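You operate a simulated robot arm through the tools that you are given. There is no shell and no other tool. Be economical: measure what you need, move in short steps, check, and stop when the job is done.

You are at the controls of a simulated robot arm. One attempt, no reset.

## Task
Pull the monitor out, wipe the dusty patch off its screen and start the computer.
Fine: use the screen cloth from the computer shelf while the screen is dark, put it back, wait for ALL OK. What is to be rubbed or washed off counts as gone when no trace of it is left.

Only the result counts: the job must be done as asked and must still hold three seconds after the hand-in. Knocking over, shifting, dropping, spilling or breaking anything else fails it. Flat cloth is picked up by pressing the open fingertips on it (5 to 10 N) and closing them slowly along it; thin cloth reads only 2 to 8 mm in the jaws.

## Robot
A 7-joint arm with a fingered hand, fixed in place. Base frame: the origin is at the foot of the arm, x ahead of it, y to its left, z up. Units: mm, degrees, N and s.
With the tool pointing down near the work surface it reaches from about 340 to 720 mm from the base axis. Its first joint turns from -69.0 to 172.0 degrees. Payload 3.4 kg.
The TCP is the grasp point between the finger pads, 25 mm short of the fingertips. In the tool frame z runs along the fingers and y along their closing line. The gripper opens to 88 mm. The gripper's body begins 29 mm behind the TCP. The gripper is a hand of 4 fingers: y runs from the thumb to the fingers, the wrist lies at [-13, -97, -162] in the tool frame, and closing takes about 1.5 s.
Orientation is told as [roll, pitch, yaw] about the base's x, y, z axes, in that order, counted from this pose: with the fingers straight down and the wrist toward the robot, the tool's x, y and z point along [0, 1, 0], [1, 0, 0] and [0, 0, -1] of the base frame.

## Interface
- The arm moves only by the tool drive_tool. Its argument "plan" is a list of rows, each an object of numbers (a shift or turn left out is 0, a gripper value left out holds the last): "x", "y", "z": the shift along the tool's x, y, z in cm; "wx", "wy", "wz": the turn, a rotation vector about the tool's x, y, z in degrees. In form: [{"x": .., "y": .., "z": .., "wx": .., "wy": .., "wz": ..}, ...]. A call has 1 to 12 rows; each row shifts and turns the commanded pose from where the row before left it, along the tool's axes as they then stand. "fingers" is the opening, from 0 (shut) to 1 (fully open), set as the call begins (left out, the last holds). A row lasts 0.2 s, in which the tool goes at most 50 mm and 8.6 degrees; a call with a longer step from one row to the next is refused whole, and so is a gripper value outside its range. A pose out of reach is approached as far as the arm can. The call stops where the force on the tool passes 40 N (or 10 N more than at its start, if that is more) or the arm is blocked; 0.2 s more then pass. Each finger travels about 108 mm/s and halts on what it meets, pressing with about 33 N; the grip force reading is that of the motor and also rises with nothing between the fingers. The clock runs only during rows and for 0.2 s after the last one: add rows that do not move to give the fingers time. It gives the time, the measured TCP pose, the force on the tool (base axes), the opening and the grip force at its end, in the units of the frame above (readings bear some noise), with the torque about the TCP (base axes, N m) and any sound that the robot's microphone picked up, and new pictures: "show" is both (left out), scene, wrist or none.
- Cameras (640 x 400 px; columns grow to the right, rows downward): "scene" is fixed at [398.9, 651.6, 1846.2]; the picture's right is [-1.00, -0.04, 0.00], its down [-0.02, 0.47, -0.88] and it looks along [0.04, -0.88, -0.47] (base axes); focal length 369 px, centre (320, 200). "wrist" rides on the gripper at [64, -83, -98] in the tool frame; the picture's right is [-0.62, 0.37, -0.69], its down [-0.71, -0.63, 0.30] and it looks along [-0.32, 0.68, 0.65] (tool axes); focal length 265 px, centre (320, 200). There is no depth. A picture from a camera that has moved, and an enlarged one, comes with that camera's place and axes in the base frame and with its lens.
- slide_trunk(by): slides the trunk up (or, below 0, down) by that many mm; the arm rides with it, the base frame stays. It gives what a move gives, with no picture.
- hand_shape(shape): the hand has 4 fingers and takes this shape, open, in about a second: jaw (thumb against the fingers, like two jaws); tri (thumb and two fingers); tip (a fingertip pinch); poke (one finger out to press); point (the index stretched); flat (the hand flat); cup (the hand cupped); fist (a fist). The gripper value then closes the fingers along that shape, each until it touches; the sizes above hold for jaw. It gives what a move gives, with no picture.
- inspect(camera, box): a new picture of the part [left, top, right, bottom] of that camera's present view, enlarged. No time passes.
- hand_in(): hands the job in; it is judged then, once.

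Go step by step. Nothing tells you positions but the pictures and the camera data: compare them with the known pose of the tool, close in by small moves and look again before you grip or let go. The budget is 120 turns and 200 pictures, counting those below and the enlarged ones. Unless the task says otherwise, let go and move clear before handing in, and close with one line.

The tools are called after "Call:" by a JSON object that holds its "name" and its "arguments". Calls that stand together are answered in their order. drive_tool: Moves the arm, as the interface text tells. Its arguments: {"type":"object","properties":{"plan":{"type":"array","items":{"type":"object","properties":{"x":{"type":"number"},"y":{"type":"number"},"z":{"type":"number"},"wx":{"type":"number"},"wy":{"type":"number"},"wz":{"type":"number"}}}},"fingers":{"type":"number"},"show":{"type":"string","enum":["both","scene","wrist","none"]}},"required":["plan"]} The other tools are called the same way: slide_trunk (by) slides the trunk up or down; hand_shape (shape) gives the hand a shape; inspect (camera, box) takes an enlarged picture of a part of a camera's view; hand_in () hands the job in.

At the start:

```text
time_s: 0.0
position: [350.7, -288.1, 1480.3]
ee_rot: [-0.1, 0.0, -0.1]
ft_force: [0.0, -0.3, -0.4]
torque: [-0.02, -0.02, -0.02]
width: 87.8
gripper_force: 0.1
shape: jaw
trunk travel left (down, up): [-775.0, 65.0]
```

scene: 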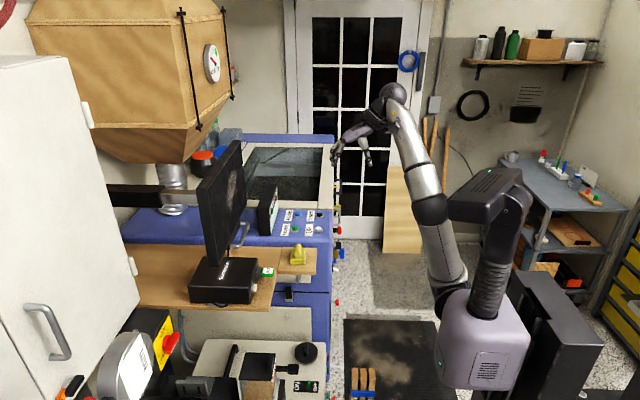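
wrist: 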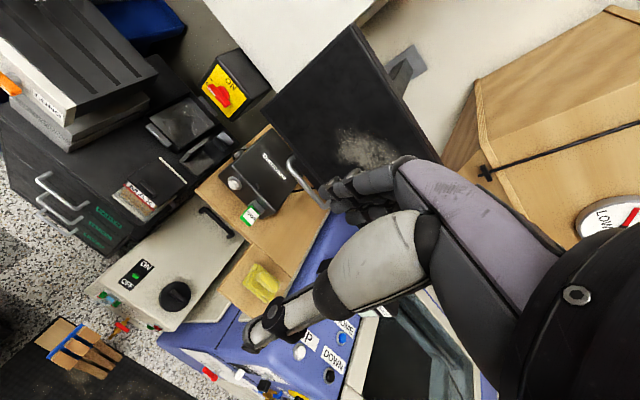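

I see a dark monitor on a swing/pull arm above a wooden shelf with a black computer box, a knob/button, a green-white thing and a yellow cloth on the shelf. First I look closer.

Call:
{"name": "inspect", "arguments": {"camera": "scene", "box": [110, 120, 350, 320]}}

Call:
{"name": "inspect", "arguments": {"camera": "wrist", "box": [180, 20, 440, 340]}}

```text
2.00 times, centred on (230, 220) of scene
camera zoom: at [398.9, 651.6, 1846.2], right [-1.0, -0.04, 0.0], down [-0.02, 0.47, -0.88], along [0.04, -0.88, -0.47], focal length 737 px, centre (500, 160)
```

zoom: 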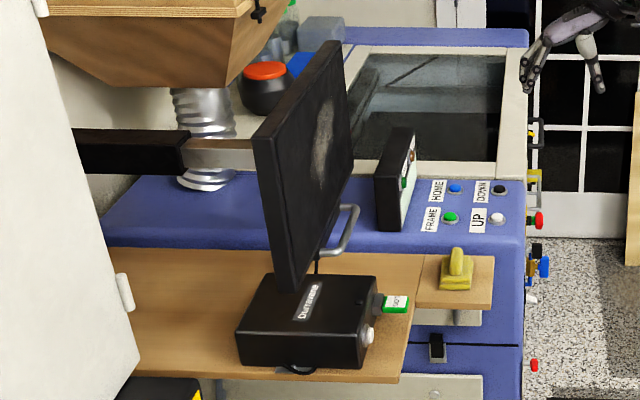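

```text
1.25 times, centred on (310, 180) of wrist
camera zoom: at [268.1, -222.7, 1577.3], right [0.37, -0.62, 0.69], down [-0.63, -0.71, -0.3], along [0.68, -0.33, -0.65], focal length 332 px, centre (332, 225)
```

zoom: 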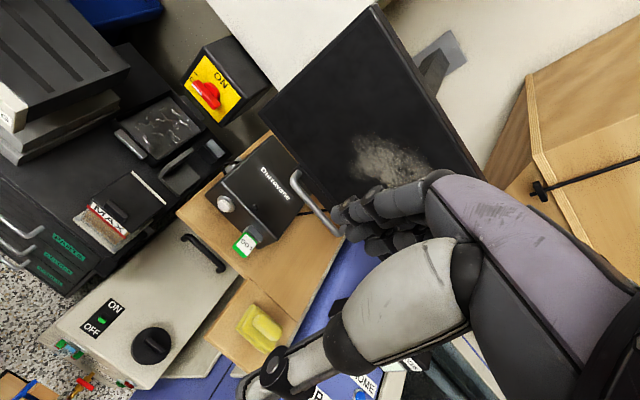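

The monitor faces the robot at about x 720, y -193…-473, z 1170…1445, handle at about (690,-377,1175), white button at about (663,-279,1015), yellow cloth at about (538,-503,960). I turn the hand to point forward to see better.

Call:
{"name": "drive_tool", "arguments": {"plan": [{"wx": -8.5}, {"wx": -8.5}, {"wx": -8.5}, {"wx": -8.5}, {"wx": -8.5}, {"wx": -8.5}, {"wx": -8.5}, {"wx": -8.5}, {"wx": -8.5}, {"wx": -8.5}, {"wx": -5}, {}]}}

```text
time_s: 2.6
position: [363.5, -346.3, 1505.4]
ee_rot: [-130.1, -89.8, 130.1]
ft_force: [0.1, -0.7, 0.4]
torque: [0.02, -0.02, 0.01]
width: 87.8
gripper_force: 0.0
shape: jaw
out of reach, approached as far as the arm can: row 4, 5, 6, 7, 8, 9
trunk travel left (down, up): [-775.0, 65.0]
camera wrist: at [265.5, -281.1, 1421.6], right [-0.69, -0.62, 0.37], down [0.31, -0.72, -0.63], along [0.65, -0.32, 0.69], focal length 265 px, centre (320, 200)
```

scene: 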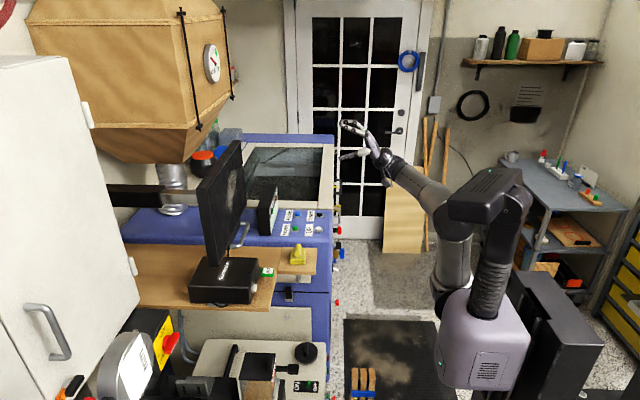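
wrist: 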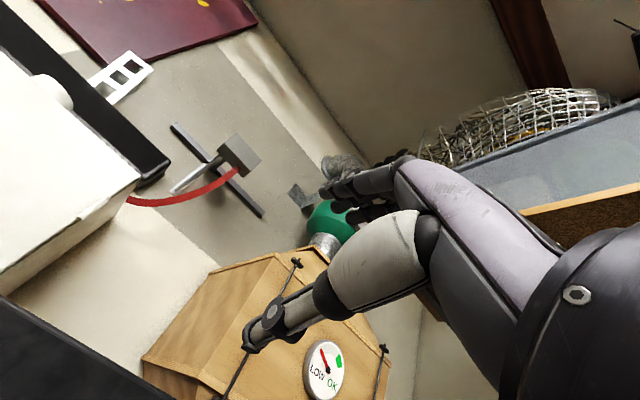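

The hand now points forward. I slide the trunk down to bring it to handle height and look at the monitor.

Call:
{"name": "slide_trunk", "arguments": {"by": -300}}

Call:
{"name": "drive_tool", "arguments": {"plan": [{}]}}

```text
time_s: 5.6
position: [364.0, -346.0, 1205.1]
ee_rot: [-9.2, -90.0, 9.1]
ft_force: [-0.5, -0.1, -0.1]
torque: [-0.01, 0.0, -0.01]
width: 87.9
gripper_force: 0.0
shape: jaw
trunk travel left (down, up): [-475.0, 365.0]
```

```text
time_s: 6.0
position: [363.0, -344.8, 1204.3]
ee_rot: [-7.9, -89.9, 8.0]
ft_force: [-0.2, 1.4, -0.3]
torque: [0.0, 0.02, -0.03]
width: 87.7
gripper_force: 0.0
shape: jaw
trunk travel left (down, up): [-475.0, 365.0]
camera wrist: at [265.6, -281.8, 1121.4], right [-0.69, -0.62, 0.37], down [0.3, -0.71, -0.63], along [0.65, -0.33, 0.68], focal length 265 px, centre (320, 200)
```

scene: 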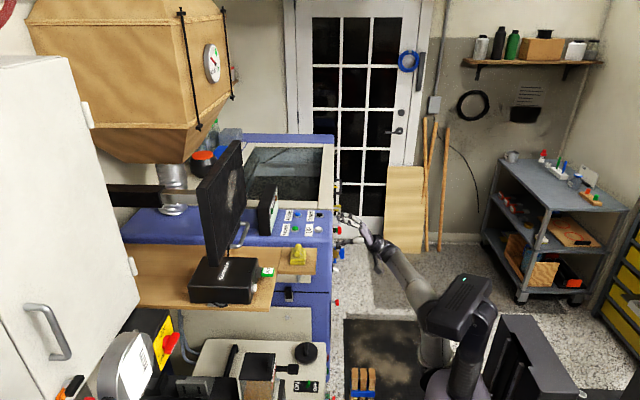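
wrist: 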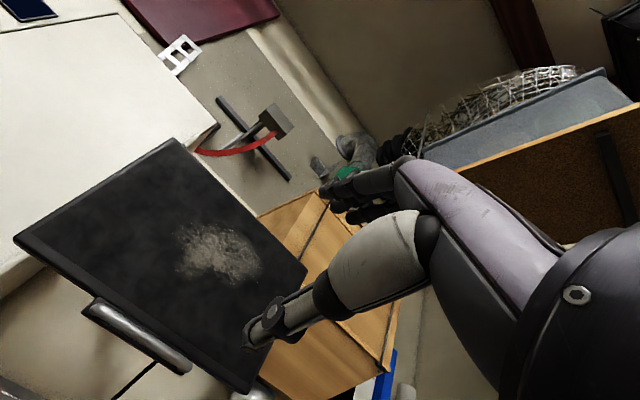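

Call:
{"name": "inspect", "arguments": {"camera": "wrist", "box": [60, 260, 260, 400]}}

Call:
{"name": "inspect", "arguments": {"camera": "scene", "box": [190, 205, 330, 305]}}

```text
2.86 times, centred on (160, 330) of wrist
camera zoom: at [265.6, -281.8, 1121.4], right [-0.69, -0.62, 0.37], down [0.3, -0.71, -0.63], along [0.65, -0.33, 0.68], focal length 758 px, centre (777, -171)
```

zoom: 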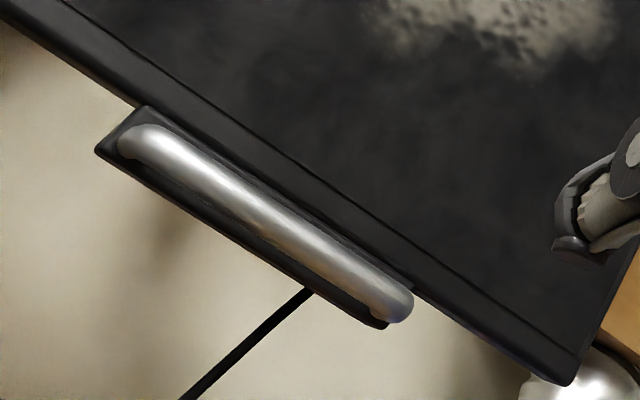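

```text
4.00 times, centred on (260, 255) of scene
camera zoom: at [398.9, 651.6, 1846.2], right [-1.0, -0.04, 0.0], down [-0.02, 0.47, -0.88], along [0.04, -0.88, -0.47], focal length 1475 px, centre (560, -20)
```

zoom: 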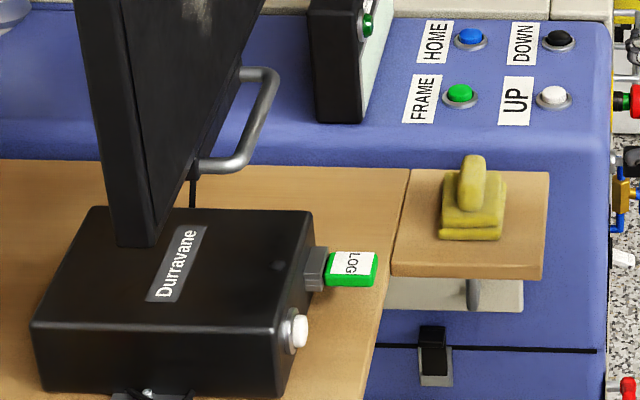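

The handle bar lies at about x 702, y -313…-451, z 1157, standing off the screen (x≈735). I approach to x≈620 in front of it with the jaw open.

Call:
{"name": "drive_tool", "arguments": {"plan": [{"x": -1.85, "y": -2.4, "z": 4}, {"x": -1.85, "y": -2.4, "z": 4}, {"z": 4}, {"z": 4}, {"z": 4}, {"z": 3}, {"z": 2}, {}], "fingers": 1}}

```text
refused: row 1 steps farther than a row can; nothing moved
```

Call:
{"name": "drive_tool", "arguments": {"plan": [{"x": -1.85, "y": -2.4, "z": 3.5}, {"x": -1.85, "y": -2.4, "z": 3.5}, {"z": 4}, {"z": 4}, {"z": 4}, {"z": 3}, {"z": 3}, {}], "fingers": 1}}

```text
time_s: 7.8
position: [613.5, -385.7, 1158.2]
ee_rot: [25.4, -90.0, -25.4]
ft_force: [-0.6, -0.7, 0.4]
torque: [0.02, -0.01, 0.03]
width: 87.5
gripper_force: 0.1
shape: jaw
trunk travel left (down, up): [-475.0, 365.0]
camera wrist: at [516.3, -320.1, 1073.9], right [-0.69, -0.62, 0.37], down [0.3, -0.71, -0.63], along [0.65, -0.33, 0.68], focal length 265 px, centre (320, 200)
```

scene: 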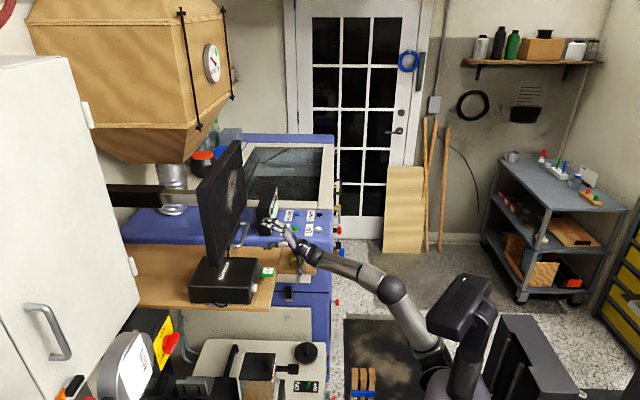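
wrist: 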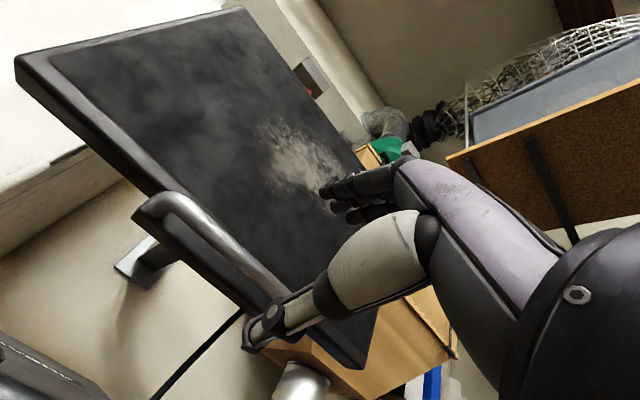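

Handle confirmed at about z 1153. I move forward onto it.

Call:
{"name": "drive_tool", "arguments": {"plan": [{"y": -0.3, "z": 2.5}, {"z": 2}, {"z": 1.5}, {"z": 1.5}, {}]}}

```text
time_s: 9.0
position: [688.9, -383.7, 1154.8]
ee_rot: [34.5, -90.0, -34.5]
ft_force: [-0.1, 0.5, -0.4]
torque: [0.01, -0.02, 0.0]
width: 87.9
gripper_force: 0.1
shape: jaw
trunk travel left (down, up): [-475.0, 365.0]
camera wrist: at [590.9, -319.2, 1070.1], right [-0.69, -0.62, 0.37], down [0.3, -0.71, -0.63], along [0.65, -0.33, 0.68], focal length 265 px, centre (320, 200)
```

scene: 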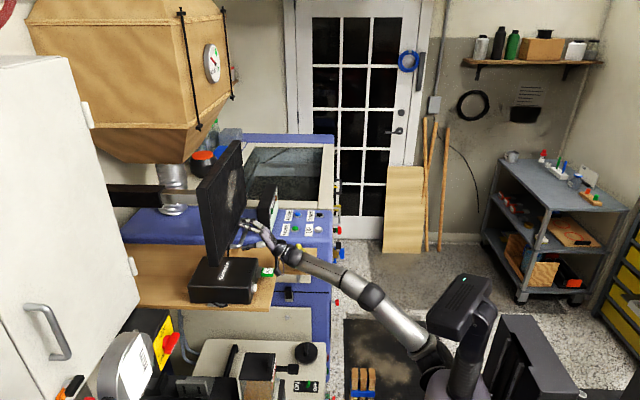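
wrist: 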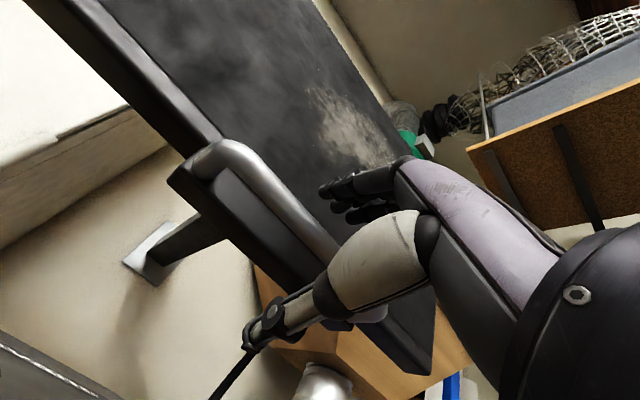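

The bar seems between thumb and fingers. I close.

Call:
{"name": "drive_tool", "arguments": {"plan": [{}, {}, {}, {}, {}, {}, {}, {}], "fingers": 0}}

Call:
{"name": "inspect", "arguments": {"camera": "wrist", "box": [160, 100, 460, 380]}}

```text
time_s: 10.8
position: [692.2, -384.5, 1152.3]
ee_rot: [-1.8, -89.7, 1.8]
ft_force: [11.5, 0.1, 2.0]
torque: [-0.04, 0.01, 0.05]
width: 5.1
gripper_force: 32.7
shape: jaw
trunk travel left (down, up): [-475.0, 365.0]
camera wrist: at [593.9, -319.0, 1068.0], right [-0.69, -0.62, 0.37], down [0.3, -0.71, -0.63], along [0.66, -0.32, 0.68], focal length 265 px, centre (320, 200)
```

scene: 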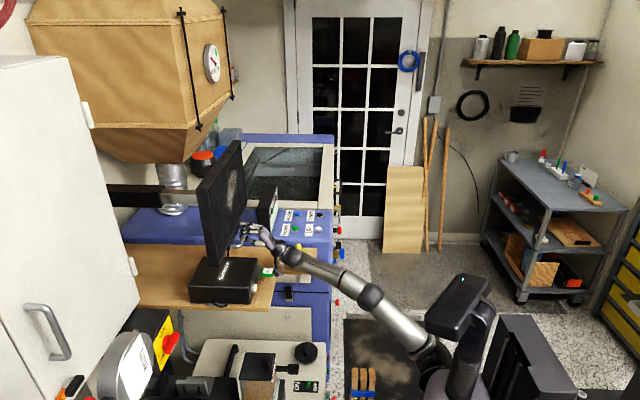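
wrist: 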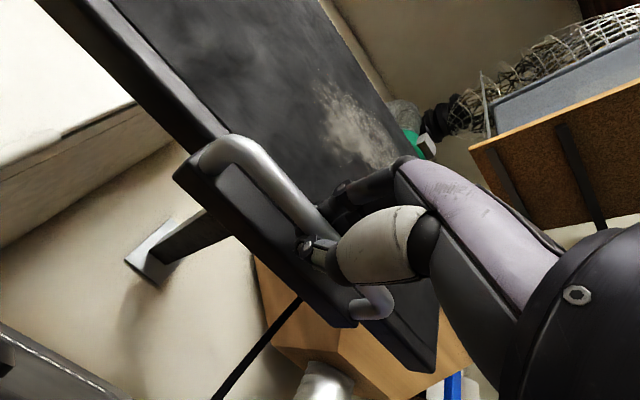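

```text
1.43 times, centred on (310, 240) of wrist
camera zoom: at [593.9, -319.0, 1068.0], right [-0.69, -0.62, 0.37], down [0.3, -0.71, -0.63], along [0.66, -0.32, 0.68], focal length 379 px, centre (334, 143)
```

zoom: 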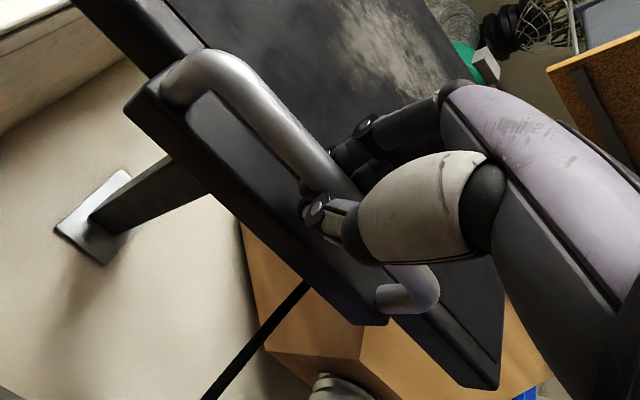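

It holds the handle; now I pull slowly toward the robot.

Call:
{"name": "drive_tool", "arguments": {"plan": [{"z": -1}, {"z": -1}, {"z": -1.5}, {"z": -1.5}, {"z": -1.5}, {"z": -1.5}]}}

```text
time_s: 12.2
position: [609.8, -382.8, 1151.5]
ee_rot: [-8.2, -89.9, 8.0]
ft_force: [6.5, -0.2, -1.4]
torque: [-0.05, 0.07, 0.05]
width: 5.4
gripper_force: 33.2
shape: jaw
trunk travel left (down, up): [-475.0, 365.0]
camera wrist: at [512.3, -318.8, 1067.8], right [-0.69, -0.62, 0.37], down [0.3, -0.71, -0.63], along [0.66, -0.32, 0.68], focal length 265 px, centre (320, 200)
```

scene: 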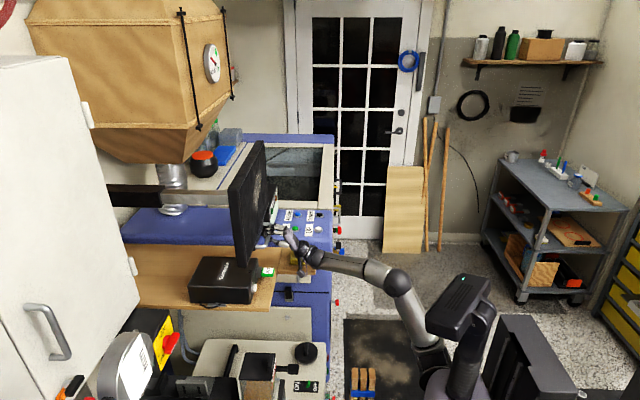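
wrist: 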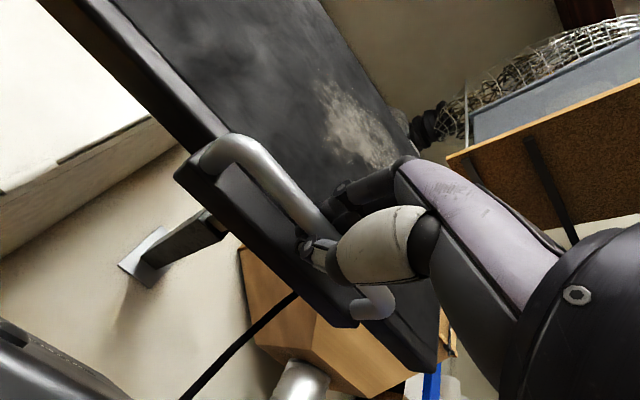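

It slides out. I continue until it stops.

Call:
{"name": "drive_tool", "arguments": {"plan": [{"z": -1.2}, {"z": -1.2}, {"z": -1.2}, {"z": -1.2}, {"z": -1.2}, {"z": -1.2}, {"z": -1.2}, {"z": -1.2}], "show": "scene"}}

```text
time_s: 13.4
position: [561.9, -382.3, 1148.2]
ee_rot: [3.7, -89.2, -3.8]
ft_force: [41.9, -8.2, 14.4]
torque: [0.02, 0.29, 0.03]
width: 4.6
gripper_force: 33.4
shape: jaw
trunk travel left (down, up): [-475.0, 365.0]
stopped in row 6: the force on the tool passed its limit at 50 N (the readings are from after the stop); the commanded pose is now the measured one
```

scene: 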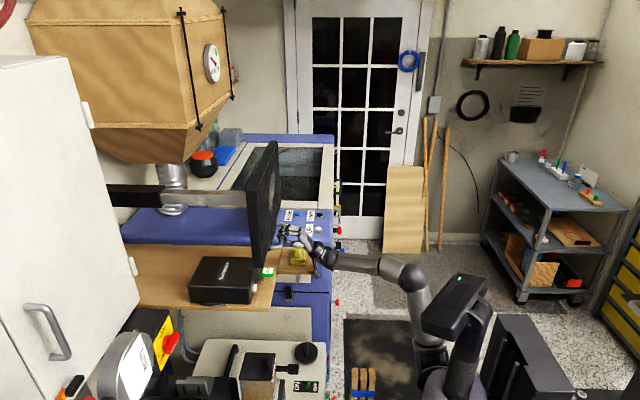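

It has hit the end stop (screen now x≈605). I ease off, open the hand and back off.

Call:
{"name": "drive_tool", "arguments": {"plan": [{"z": 0.3, "y": 0.1}, {}, {}], "show": "none"}}

Call:
{"name": "drive_tool", "arguments": {"plan": [{}, {}, {}, {}, {}, {}, {}, {}], "fingers": 1}}

```text
time_s: 14.2
position: [562.0, -382.9, 1151.0]
ee_rot: [3.0, -89.4, -3.2]
ft_force: [29.7, -2.6, 1.5]
torque: [-0.06, 0.24, 0.04]
width: 4.6
gripper_force: 32.5
shape: jaw
trunk travel left (down, up): [-475.0, 365.0]
```

```text
time_s: 16.0
position: [552.8, -382.6, 1156.3]
ee_rot: [-15.9, -89.9, 15.6]
ft_force: [0.1, 0.9, -0.7]
torque: [0.01, 0.01, 0.02]
width: 87.7
gripper_force: 0.2
shape: jaw
trunk travel left (down, up): [-475.0, 365.0]
camera wrist: at [455.4, -318.0, 1071.8], right [-0.69, -0.62, 0.37], down [0.3, -0.71, -0.63], along [0.65, -0.33, 0.68], focal length 265 px, centre (320, 200)
```

scene: 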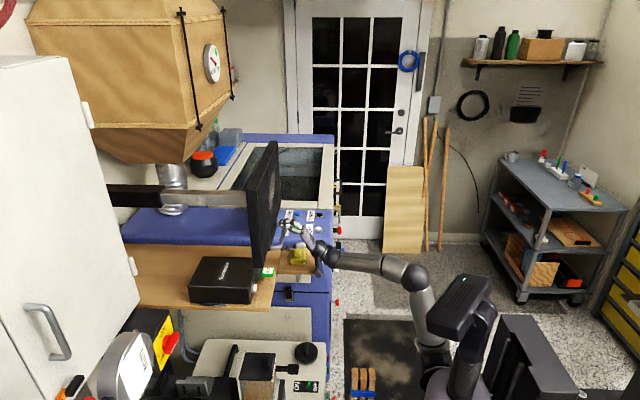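
wrist: 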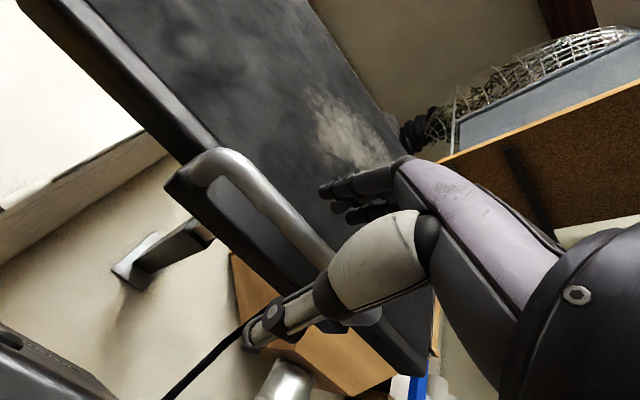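

Released. I back off and swing the hand down-pointing near the cloth.

Call:
{"name": "drive_tool", "arguments": {"plan": [{"z": -3}, {"z": -4}, {"z": -4}, {"z": -4}, {"z": -4}, {"x": -4, "y": 2}, {"x": -4, "y": 2}, {"x": -4, "y": 2}], "show": "none"}}

Call:
{"name": "drive_tool", "arguments": {"plan": [{"wx": 8.5}, {"wx": 8.5}, {"wx": 8.5}, {"wx": 8.5}, {"wx": 8.5}, {"wx": 8.5}, {"wx": 8.5}, {"wx": 8.5}, {"wx": 8.5}, {"wx": 8.5}, {"wx": 5}, {}]}}

```text
time_s: 17.8
position: [363.3, -501.6, 1213.6]
ee_rot: [55.6, -89.9, -55.8]
ft_force: [-0.7, -0.5, 0.1]
torque: [-0.03, 0.01, 0.0]
width: 87.9
gripper_force: 0.0
shape: jaw
trunk travel left (down, up): [-475.0, 365.0]
```

```text
time_s: 20.4
position: [340.2, -450.0, 1153.7]
ee_rot: [0.0, -2.4, -0.1]
ft_force: [0.6, -0.3, 0.1]
torque: [0.0, 0.03, -0.01]
width: 87.9
gripper_force: 0.1
shape: jaw
out of reach, approached as far as the arm can: row 7, 8, 9, 10, 11
trunk travel left (down, up): [-475.0, 365.0]
camera wrist: at [253.1, -384.9, 1247.2], right [0.34, -0.62, 0.71], down [-0.62, -0.71, -0.33], along [0.71, -0.33, -0.62], focal length 265 px, centre (320, 200)
```

scene: 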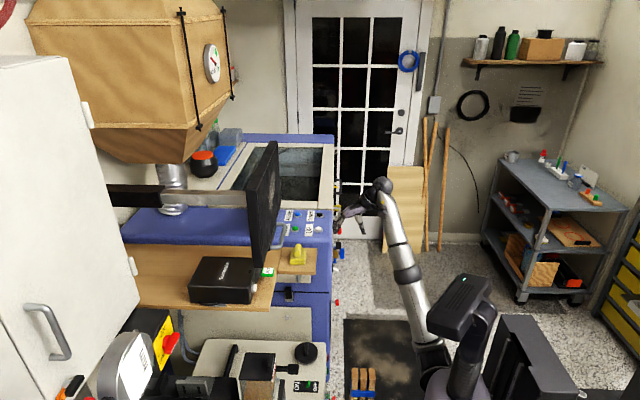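
wrist: 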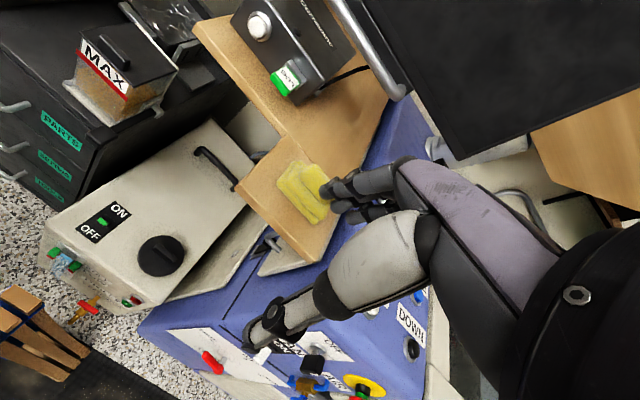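

Call:
{"name": "inspect", "arguments": {"camera": "wrist", "box": [220, 120, 380, 260]}}

Call:
{"name": "inspect", "arguments": {"camera": "scene", "box": [260, 225, 340, 285]}}

```text
2.86 times, centred on (300, 190) of wrist
camera zoom: at [253.1, -384.9, 1247.2], right [0.34, -0.62, 0.71], down [-0.62, -0.71, -0.33], along [0.71, -0.33, -0.62], focal length 758 px, centre (377, 229)
```

zoom: 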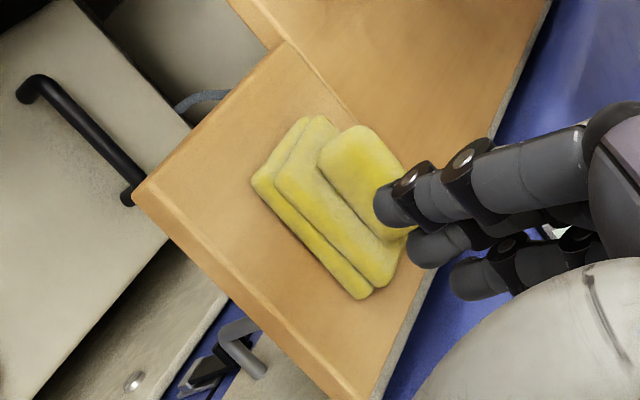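

```text
6.67 times, centred on (300, 255) of scene
camera zoom: at [398.9, 651.6, 1846.2], right [-1.0, -0.04, 0.0], down [-0.02, 0.47, -0.88], along [0.04, -0.88, -0.47], focal length 2458 px, centre (453, -167)
```

zoom: 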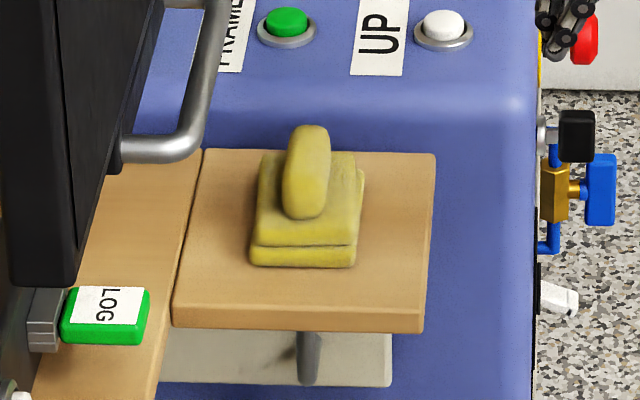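

The cloth is a folded yellow pad with an upright fin that can be pinched along x, around (540,-498), fin top ~1015. I lower the trunk and come above it.

Call:
{"name": "slide_trunk", "arguments": {"by": -100}}

Call:
{"name": "drive_tool", "arguments": {"plan": [{"x": -1, "y": 3, "z": -1}, {"x": -1, "y": 3, "z": -1}, {"x": -1, "y": 3}, {"x": -1, "y": 3}, {"x": -1, "y": 3}, {"wx": -2.4}, {}]}}

```text
time_s: 21.8
position: [340.5, -449.5, 1054.1]
ee_rot: [0.0, -2.5, -0.1]
ft_force: [0.2, 0.2, 0.7]
torque: [0.03, -0.02, 0.01]
width: 87.7
gripper_force: 0.2
shape: jaw
trunk travel left (down, up): [-375.0, 465.0]
```

```text
time_s: 23.4
position: [445.1, -440.8, 1013.6]
ee_rot: [-0.1, -4.7, 0.0]
ft_force: [-0.9, 0.3, -0.6]
torque: [0.0, 0.01, 0.03]
width: 87.6
gripper_force: 0.0
shape: jaw
out of reach, approached as far as the arm can: row 1, 2, 3, 4, 5, 6
trunk travel left (down, up): [-375.0, 465.0]
camera wrist: at [353.0, -375.3, 1104.6], right [0.31, -0.62, 0.72], down [-0.6, -0.71, -0.36], along [0.74, -0.32, -0.59], focal length 265 px, centre (320, 200)
```

scene: 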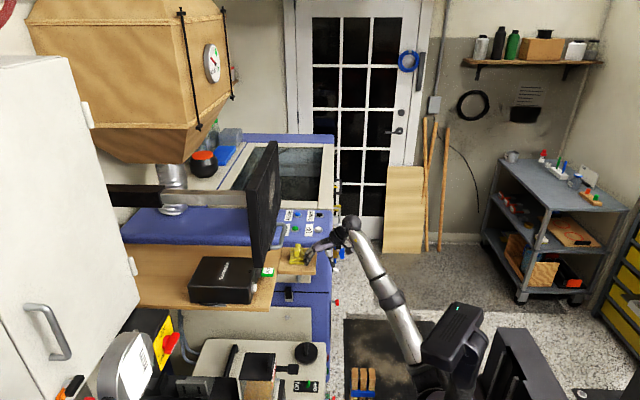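
wrist: 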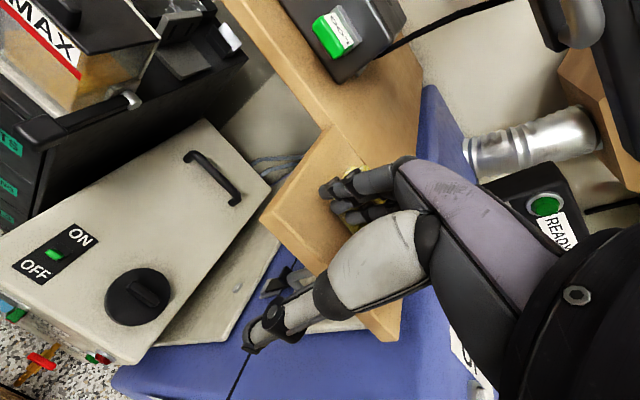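

The arm was at its reach limit at this relative height; I raise the trunk so the shoulder is higher relative to the hand.

Call:
{"name": "slide_trunk", "arguments": {"by": 200}}

Call:
{"name": "drive_tool", "arguments": {"plan": [{"wx": 4.7}, {"z": 3}, {"z": 3}, {"z": 3}, {}]}}

```text
time_s: 25.5
position: [444.0, -439.9, 1213.7]
ee_rot: [0.0, -4.8, 0.0]
ft_force: [0.2, 0.4, -0.2]
torque: [0.01, 0.03, -0.05]
width: 87.5
gripper_force: 0.0
shape: jaw
trunk travel left (down, up): [-575.0, 265.0]
```

```text
time_s: 26.7
position: [469.8, -466.4, 1158.1]
ee_rot: [0.1, 0.1, 0.0]
ft_force: [1.0, -1.0, -0.1]
torque: [0.01, 0.02, 0.01]
width: 87.7
gripper_force: 0.1
shape: jaw
out of reach, approached as far as the arm can: row 1, 2, 3, 4
trunk travel left (down, up): [-575.0, 265.0]
camera wrist: at [385.9, -401.8, 1254.6], right [0.37, -0.62, 0.69], down [-0.63, -0.71, -0.31], along [0.68, -0.32, -0.65], focal length 265 px, centre (320, 200)
```

scene: 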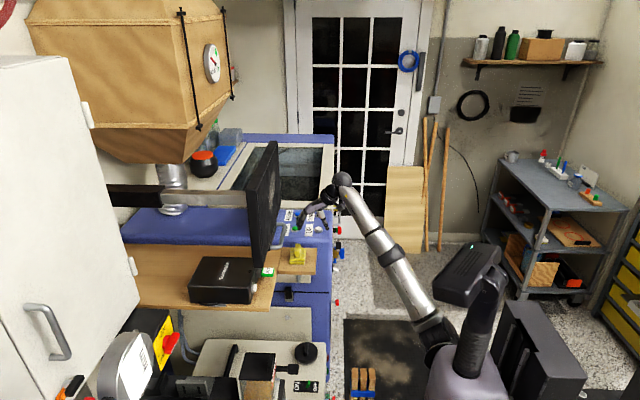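
wrist: 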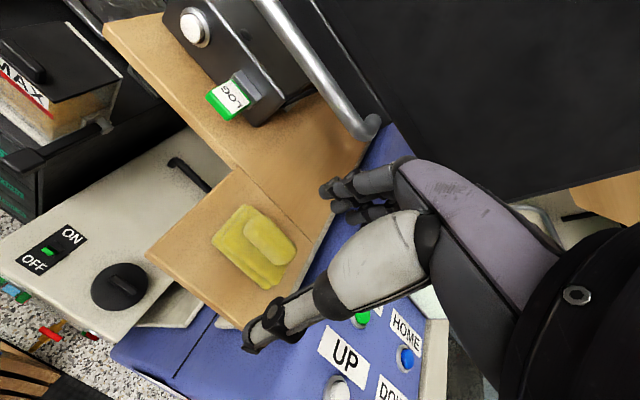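

Call:
{"name": "inspect", "arguments": {"camera": "wrist", "box": [180, 180, 340, 300]}}

```text
3.33 times, centred on (260, 240) of wrist
camera zoom: at [385.9, -401.8, 1254.6], right [0.37, -0.62, 0.69], down [-0.63, -0.71, -0.31], along [0.68, -0.32, -0.65], focal length 885 px, centre (520, 67)
```

zoom: 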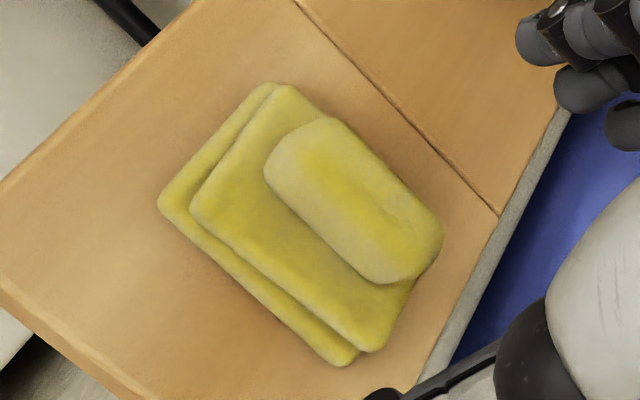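

Pad spans x 504–563, y -451…-532, bottom z≈985, fin centred at (533,-489), top z≈1035. I move above it.

Call:
{"name": "drive_tool", "arguments": {"plan": [{"x": -0.8, "y": 2.1, "z": 2}, {"x": -0.8, "y": 2.1, "z": 2}, {"x": -0.7, "y": 2.1, "z": 2}, {"z": 1.5}, {}]}}

```text
time_s: 27.9
position: [528.1, -483.9, 1078.5]
ee_rot: [0.1, 0.0, -0.1]
ft_force: [0.5, -0.1, 0.5]
torque: [0.02, 0.01, -0.02]
width: 87.7
gripper_force: 0.1
shape: jaw
out of reach, approached as far as the arm can: row 2, 3, 4
trunk travel left (down, up): [-575.0, 265.0]
camera wrist: at [445.4, -420.4, 1175.6], right [0.37, -0.62, 0.69], down [-0.63, -0.71, -0.31], along [0.68, -0.32, -0.65], focal length 265 px, centre (320, 200)
```

scene: 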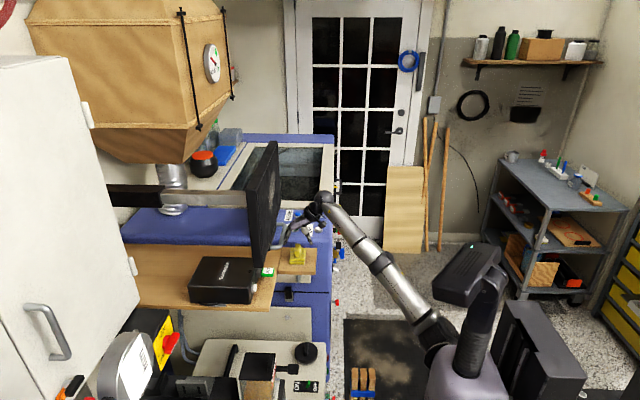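
wrist: 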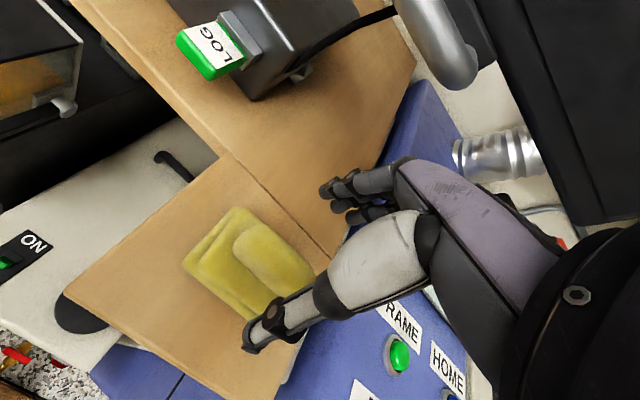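

Reach is still marginal; I raise the trunk 100 mm more, then lower the hand relative to it.

Call:
{"name": "slide_trunk", "arguments": {"by": 100}}

Call:
{"name": "drive_tool", "arguments": {"plan": [{"z": 2.5}, {"z": 2.5}, {"z": 2.5}, {"z": 2.5}, {"z": 1}, {"x": -0.3, "y": 0.5}, {}]}}

```text
time_s: 29.2
position: [528.6, -484.0, 1178.6]
ee_rot: [0.1, 0.1, 0.0]
ft_force: [-0.3, -0.1, 0.3]
torque: [0.0, 0.03, -0.04]
width: 87.5
gripper_force: 0.1
shape: jaw
trunk travel left (down, up): [-675.0, 165.0]
```

```text
time_s: 30.9
position: [562.6, -513.1, 1085.2]
ee_rot: [0.0, 0.1, 0.0]
ft_force: [1.2, -0.3, 0.5]
torque: [0.0, 0.0, 0.01]
width: 87.9
gripper_force: 0.2
shape: jaw
out of reach, approached as far as the arm can: row 1, 2, 3, 4, 5, 6
trunk travel left (down, up): [-675.0, 165.0]
camera wrist: at [478.4, -448.8, 1183.5], right [0.37, -0.62, 0.69], down [-0.63, -0.71, -0.31], along [0.68, -0.32, -0.66], focal length 265 px, centre (320, 200)
```

scene: 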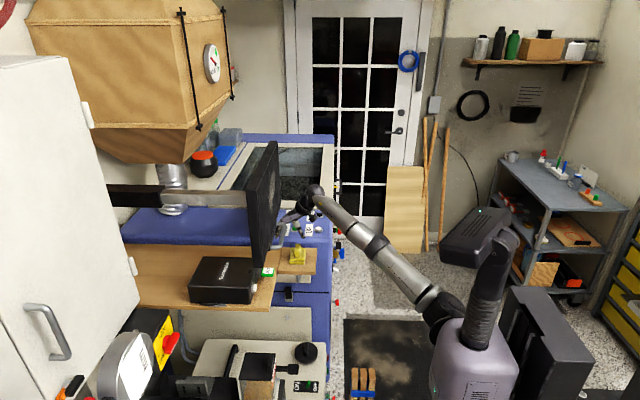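
wrist: 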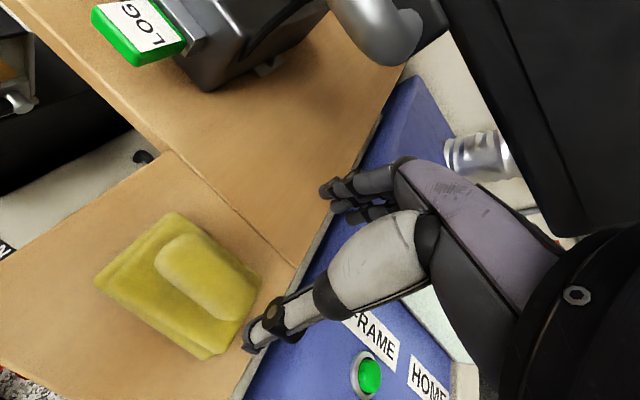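

The commanded pose had drifted beyond reach, so I pull it back toward a point above the fin until it's reached exactly.

Call:
{"name": "drive_tool", "arguments": {"plan": [{"x": 3, "y": -1.6}, {"x": 3, "y": -1.6}, {"x": 2.8, "y": -1.6, "z": 2}, {"z": 3}, {}], "show": "none"}}

```text
time_s: 32.0
position: [580.3, -493.1, 1079.6]
ee_rot: [0.1, 0.1, 0.0]
ft_force: [0.3, 0.4, 0.5]
torque: [0.03, 0.02, 0.02]
width: 87.6
gripper_force: 0.1
shape: jaw
out of reach, approached as far as the arm can: row 1, 2, 3, 4
trunk travel left (down, up): [-675.0, 165.0]
```

Call:
{"name": "drive_tool", "arguments": {"plan": [{"y": -2}, {"y": -2}, {"y": -2}, {}], "show": "none"}}

```text
time_s: 33.0
position: [550.1, -521.2, 1092.8]
ee_rot: [0.1, 0.2, 0.1]
ft_force: [-0.3, 0.1, 0.2]
torque: [-0.02, -0.02, 0.02]
width: 87.6
gripper_force: 0.0
shape: jaw
out of reach, approached as far as the arm can: row 1, 2, 3
trunk travel left (down, up): [-675.0, 165.0]
```

The pattern suggests an inner limit with the trunk this high. I raise the hand clear (and inward), then lower the trunk.

Call:
{"name": "drive_tool", "arguments": {"plan": [{"z": -4.5}, {"z": -4.5}, {"z": -4.5}, {"z": -4.5, "y": 1}, {"z": -4.5, "y": 1}, {"x": -2, "y": 1}, {"x": -2, "y": 1}, {}], "show": "scene"}}

```text
time_s: 34.9
position: [507.0, -474.3, 1218.5]
ee_rot: [0.1, 0.0, 0.0]
ft_force: [-0.3, 0.2, 0.1]
torque: [-0.02, -0.01, 0.0]
width: 87.6
gripper_force: 0.0
shape: jaw
out of reach, approached as far as the arm can: row 1, 2, 3, 4, 5, 6, 7
trunk travel left (down, up): [-675.0, 165.0]
```

scene: 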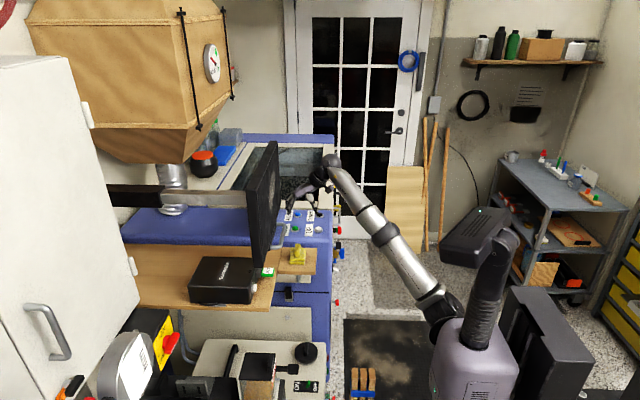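

The arm looks straightened at the elbow, so I retract toward the shoulder to unlock it.

Call:
{"name": "drive_tool", "arguments": {"plan": [{"x": 1.5, "y": -4}, {"x": 1.5, "y": -4}, {"x": 1.5, "y": -4}, {"x": 1.5, "y": -4}, {"x": 1.5, "y": -4}, {"x": 1, "y": -2}, {}, {}], "show": "scene"}}

```text
time_s: 36.6
position: [329.8, -421.9, 1245.1]
ee_rot: [0.1, 0.2, 0.0]
ft_force: [0.0, -0.4, 0.3]
torque: [0.04, 0.0, -0.01]
width: 87.8
gripper_force: 0.0
shape: jaw
out of reach, approached as far as the arm can: row 1, 2, 3
trunk travel left (down, up): [-675.0, 165.0]
```

scene: 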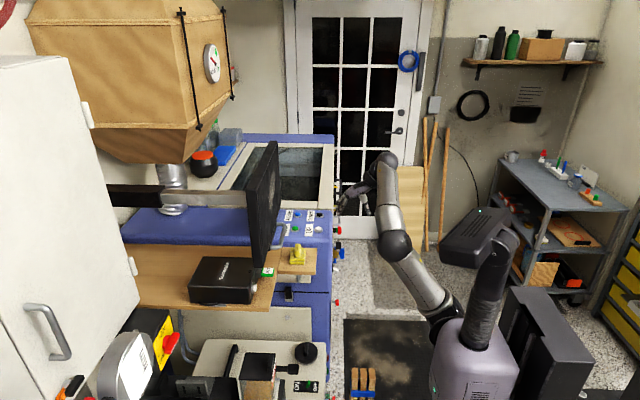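

In reach again and synchronised. I go down and then forward to above the fin.

Call:
{"name": "drive_tool", "arguments": {"plan": [{"z": 4}, {"z": 4}, {"z": 4}, {"z": 3, "x": -1, "y": 3}, {"x": -2, "y": 4}, {"x": -2, "y": 4}, {"x": -1.7, "y": 4}, {"y": 3}, {}]}}

```text
time_s: 38.6
position: [509.0, -491.5, 1093.7]
ee_rot: [0.1, -0.1, -0.1]
ft_force: [-0.3, 0.2, -0.2]
torque: [-0.01, 0.01, 0.01]
width: 87.8
gripper_force: 0.0
shape: jaw
trunk travel left (down, up): [-675.0, 165.0]
camera wrist: at [426.3, -427.0, 1191.1], right [0.37, -0.62, 0.69], down [-0.63, -0.71, -0.31], along [0.68, -0.32, -0.66], focal length 265 px, centre (320, 200)
```

scene: 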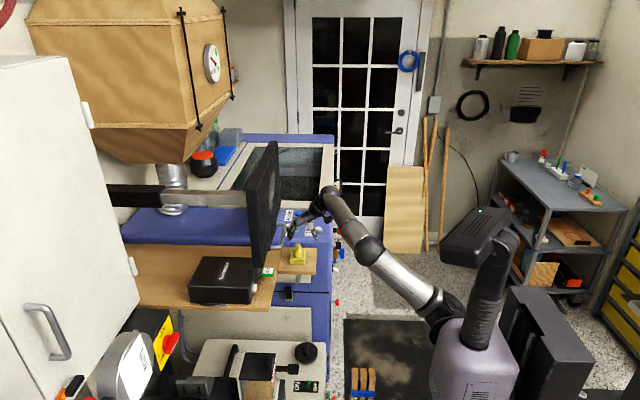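
wrist: 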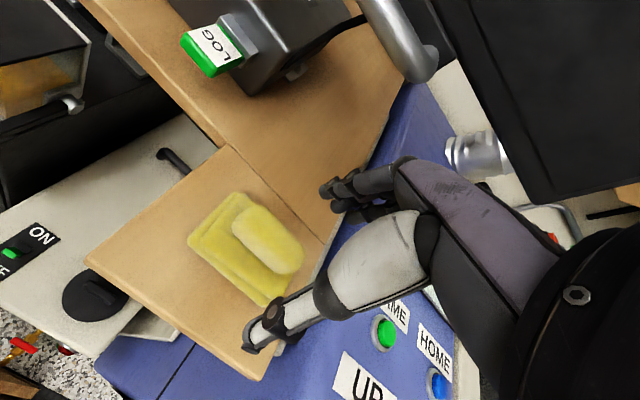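

I shift to (528,-482) and lower so the tips straddle the fin.

Call:
{"name": "drive_tool", "arguments": {"plan": [{"x": 0.9, "y": 1.9}, {"z": 2}, {"z": 1.5}, {}]}}

Call:
{"name": "inspect", "arguments": {"camera": "wrist", "box": [160, 160, 440, 360]}}

Call:
{"name": "inspect", "arguments": {"camera": "scene", "box": [250, 200, 350, 280]}}

```text
time_s: 39.6
position: [528.9, -480.4, 1057.7]
ee_rot: [0.0, 0.1, 0.0]
ft_force: [0.1, 0.2, 0.2]
torque: [0.01, -0.01, 0.0]
width: 87.8
gripper_force: 0.1
shape: jaw
trunk travel left (down, up): [-675.0, 165.0]
camera wrist: at [445.7, -416.3, 1156.4], right [0.37, -0.62, 0.69], down [-0.63, -0.71, -0.3], along [0.68, -0.32, -0.66], focal length 265 px, centre (320, 200)
```

scene: 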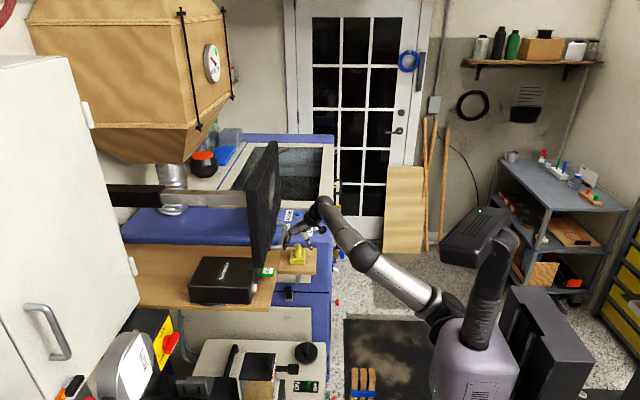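
wrist: 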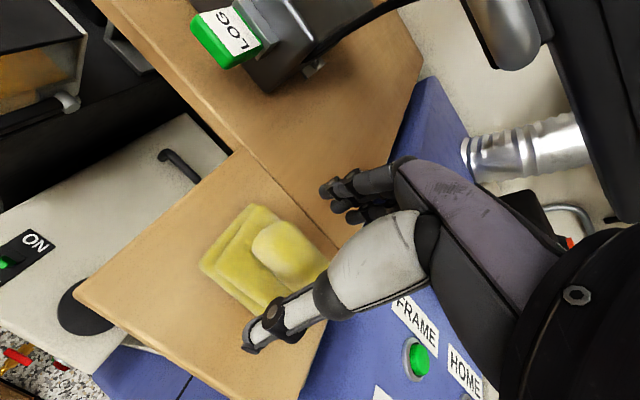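

```text
2.00 times, centred on (300, 260) of wrist
camera zoom: at [445.7, -416.3, 1156.4], right [0.37, -0.62, 0.69], down [-0.63, -0.71, -0.3], along [0.68, -0.32, -0.66], focal length 531 px, centre (360, 80)
```

zoom: 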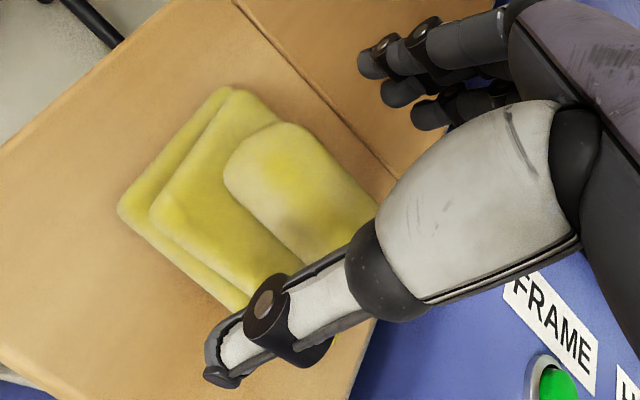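

```text
5.00 times, centred on (300, 240) of scene
camera zoom: at [398.9, 651.6, 1846.2], right [-1.0, -0.04, 0.0], down [-0.02, 0.47, -0.88], along [0.04, -0.88, -0.47], focal length 1844 px, centre (420, 0)
```

zoom: 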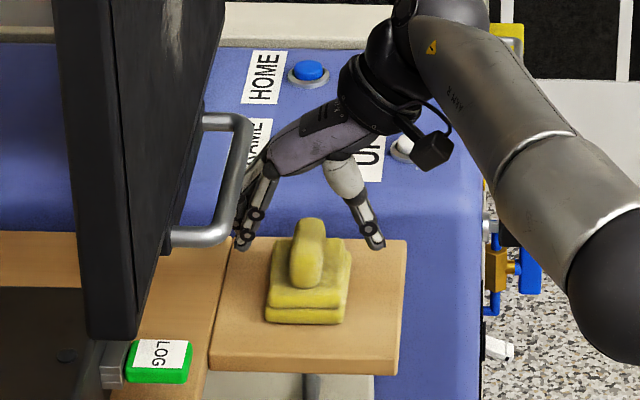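

Thumb and fingers straddle the fin, centred. I lower about 22 mm and close.

Call:
{"name": "drive_tool", "arguments": {"plan": [{"z": 0.8}, {"z": 0.8}, {"z": 0.5}, {}], "show": "none"}}

Call:
{"name": "drive_tool", "arguments": {"plan": [{}, {}, {}, {}, {}, {}, {}, {}], "fingers": 0}}

Call:
{"name": "inspect", "arguments": {"camera": "scene", "box": [250, 200, 350, 280]}}

```text
time_s: 40.6
position: [528.7, -481.3, 1036.3]
ee_rot: [0.2, 0.1, 0.0]
ft_force: [0.3, 0.2, -0.5]
torque: [-0.02, 0.01, 0.02]
width: 88.0
gripper_force: 0.1
shape: jaw
trunk travel left (down, up): [-675.0, 165.0]
```

```text
time_s: 42.5
position: [530.1, -479.0, 1038.3]
ee_rot: [0.1, 0.1, -0.1]
ft_force: [0.5, 0.1, 0.6]
torque: [0.0, -0.02, -0.01]
width: 17.8
gripper_force: 33.5
shape: jaw
trunk travel left (down, up): [-675.0, 165.0]
camera wrist: at [446.4, -416.1, 1136.3], right [0.37, -0.62, 0.69], down [-0.63, -0.71, -0.31], along [0.68, -0.32, -0.66], focal length 265 px, centre (320, 200)
```

scene: 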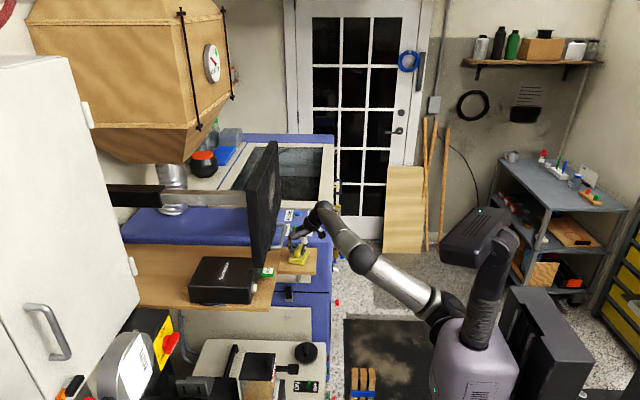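
wrist: 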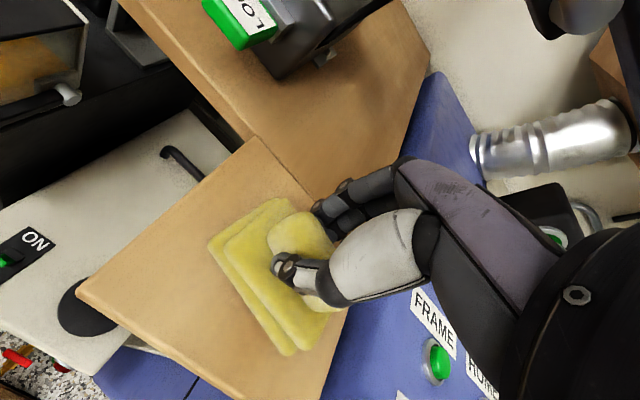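

```text
5.00 times, centred on (300, 240) of scene
camera zoom: at [398.9, 651.6, 1846.2], right [-1.0, -0.04, 0.0], down [-0.02, 0.47, -0.88], along [0.04, -0.88, -0.47], focal length 1844 px, centre (420, 0)
```

zoom: 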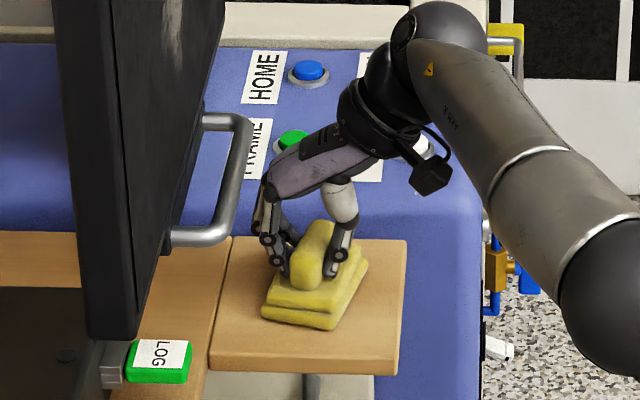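

The cloth is gripped (17.8 mm). I lift it, draw back, and turn the hand forward.

Call:
{"name": "drive_tool", "arguments": {"plan": [{"z": -1}, {"z": -2}, {"z": -3, "y": -1}, {"z": -3, "y": -2}, {"z": -2, "y": -4}, {"y": -4}, {"y": -4}, {"y": -3}, {}], "show": "scene"}}

```text
time_s: 44.5
position: [348.1, -480.8, 1148.8]
ee_rot: [0.2, 0.1, 0.0]
ft_force: [-0.3, -0.5, -0.8]
torque: [-0.03, -0.01, -0.03]
width: 17.8
gripper_force: 33.2
shape: jaw
trunk travel left (down, up): [-675.0, 165.0]
```

scene: 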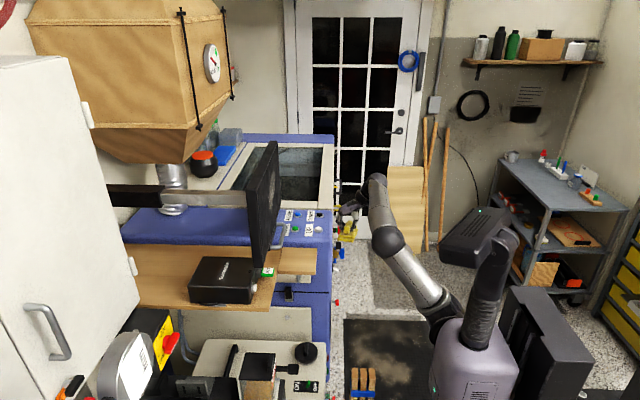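

Call:
{"name": "drive_tool", "arguments": {"plan": [{"wx": -8.5}, {"wx": -8.5}, {"wx": -8.5}, {"wx": -8.5}, {"wx": -8.5}, {"wx": -8.5}, {"wx": -8.5}, {"wx": -8.5}, {"wx": -8.5}, {"wx": -8.5}, {"wx": -5}, {}], "show": "none"}}

Call:
{"name": "drive_tool", "arguments": {"plan": [{"x": 2, "y": 4}, {"x": 2, "y": 4}, {"x": 2, "y": 4}, {"x": 2, "y": 3}, {}]}}

```text
time_s: 47.0
position: [349.5, -479.4, 1147.9]
ee_rot: [108.4, -89.9, -108.4]
ft_force: [0.1, 0.4, 0.2]
torque: [0.03, 0.0, 0.01]
width: 17.9
gripper_force: 32.9
shape: jaw
trunk travel left (down, up): [-675.0, 165.0]
```

```text
time_s: 48.2
position: [348.9, -401.5, 1297.1]
ee_rot: [76.0, -89.8, -76.0]
ft_force: [0.5, -0.3, 0.1]
torque: [0.0, 0.01, 0.01]
width: 17.8
gripper_force: 33.2
shape: jaw
trunk travel left (down, up): [-675.0, 165.0]
camera wrist: at [250.1, -337.2, 1213.8], right [-0.69, -0.62, 0.37], down [0.3, -0.71, -0.63], along [0.65, -0.33, 0.68], focal length 265 px, centre (320, 200)
```

scene: 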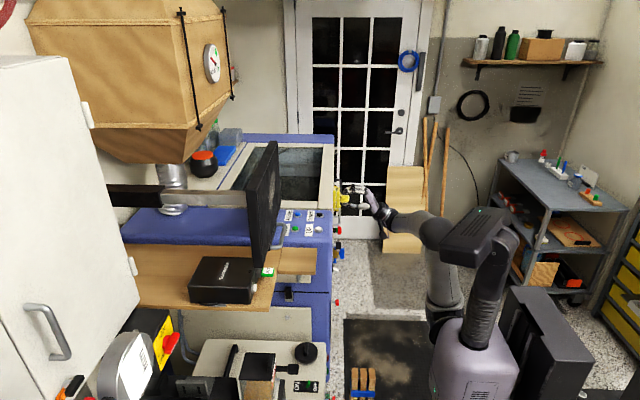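
wrist: 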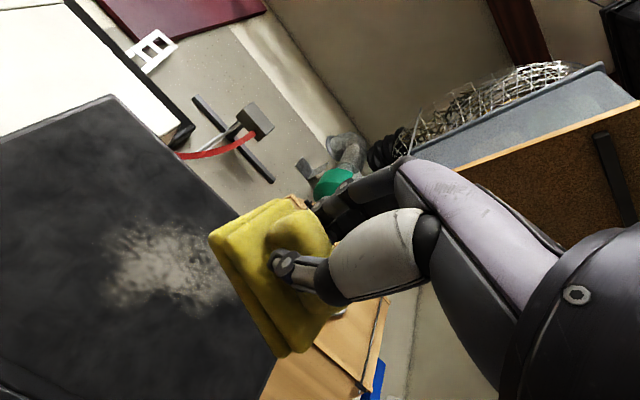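

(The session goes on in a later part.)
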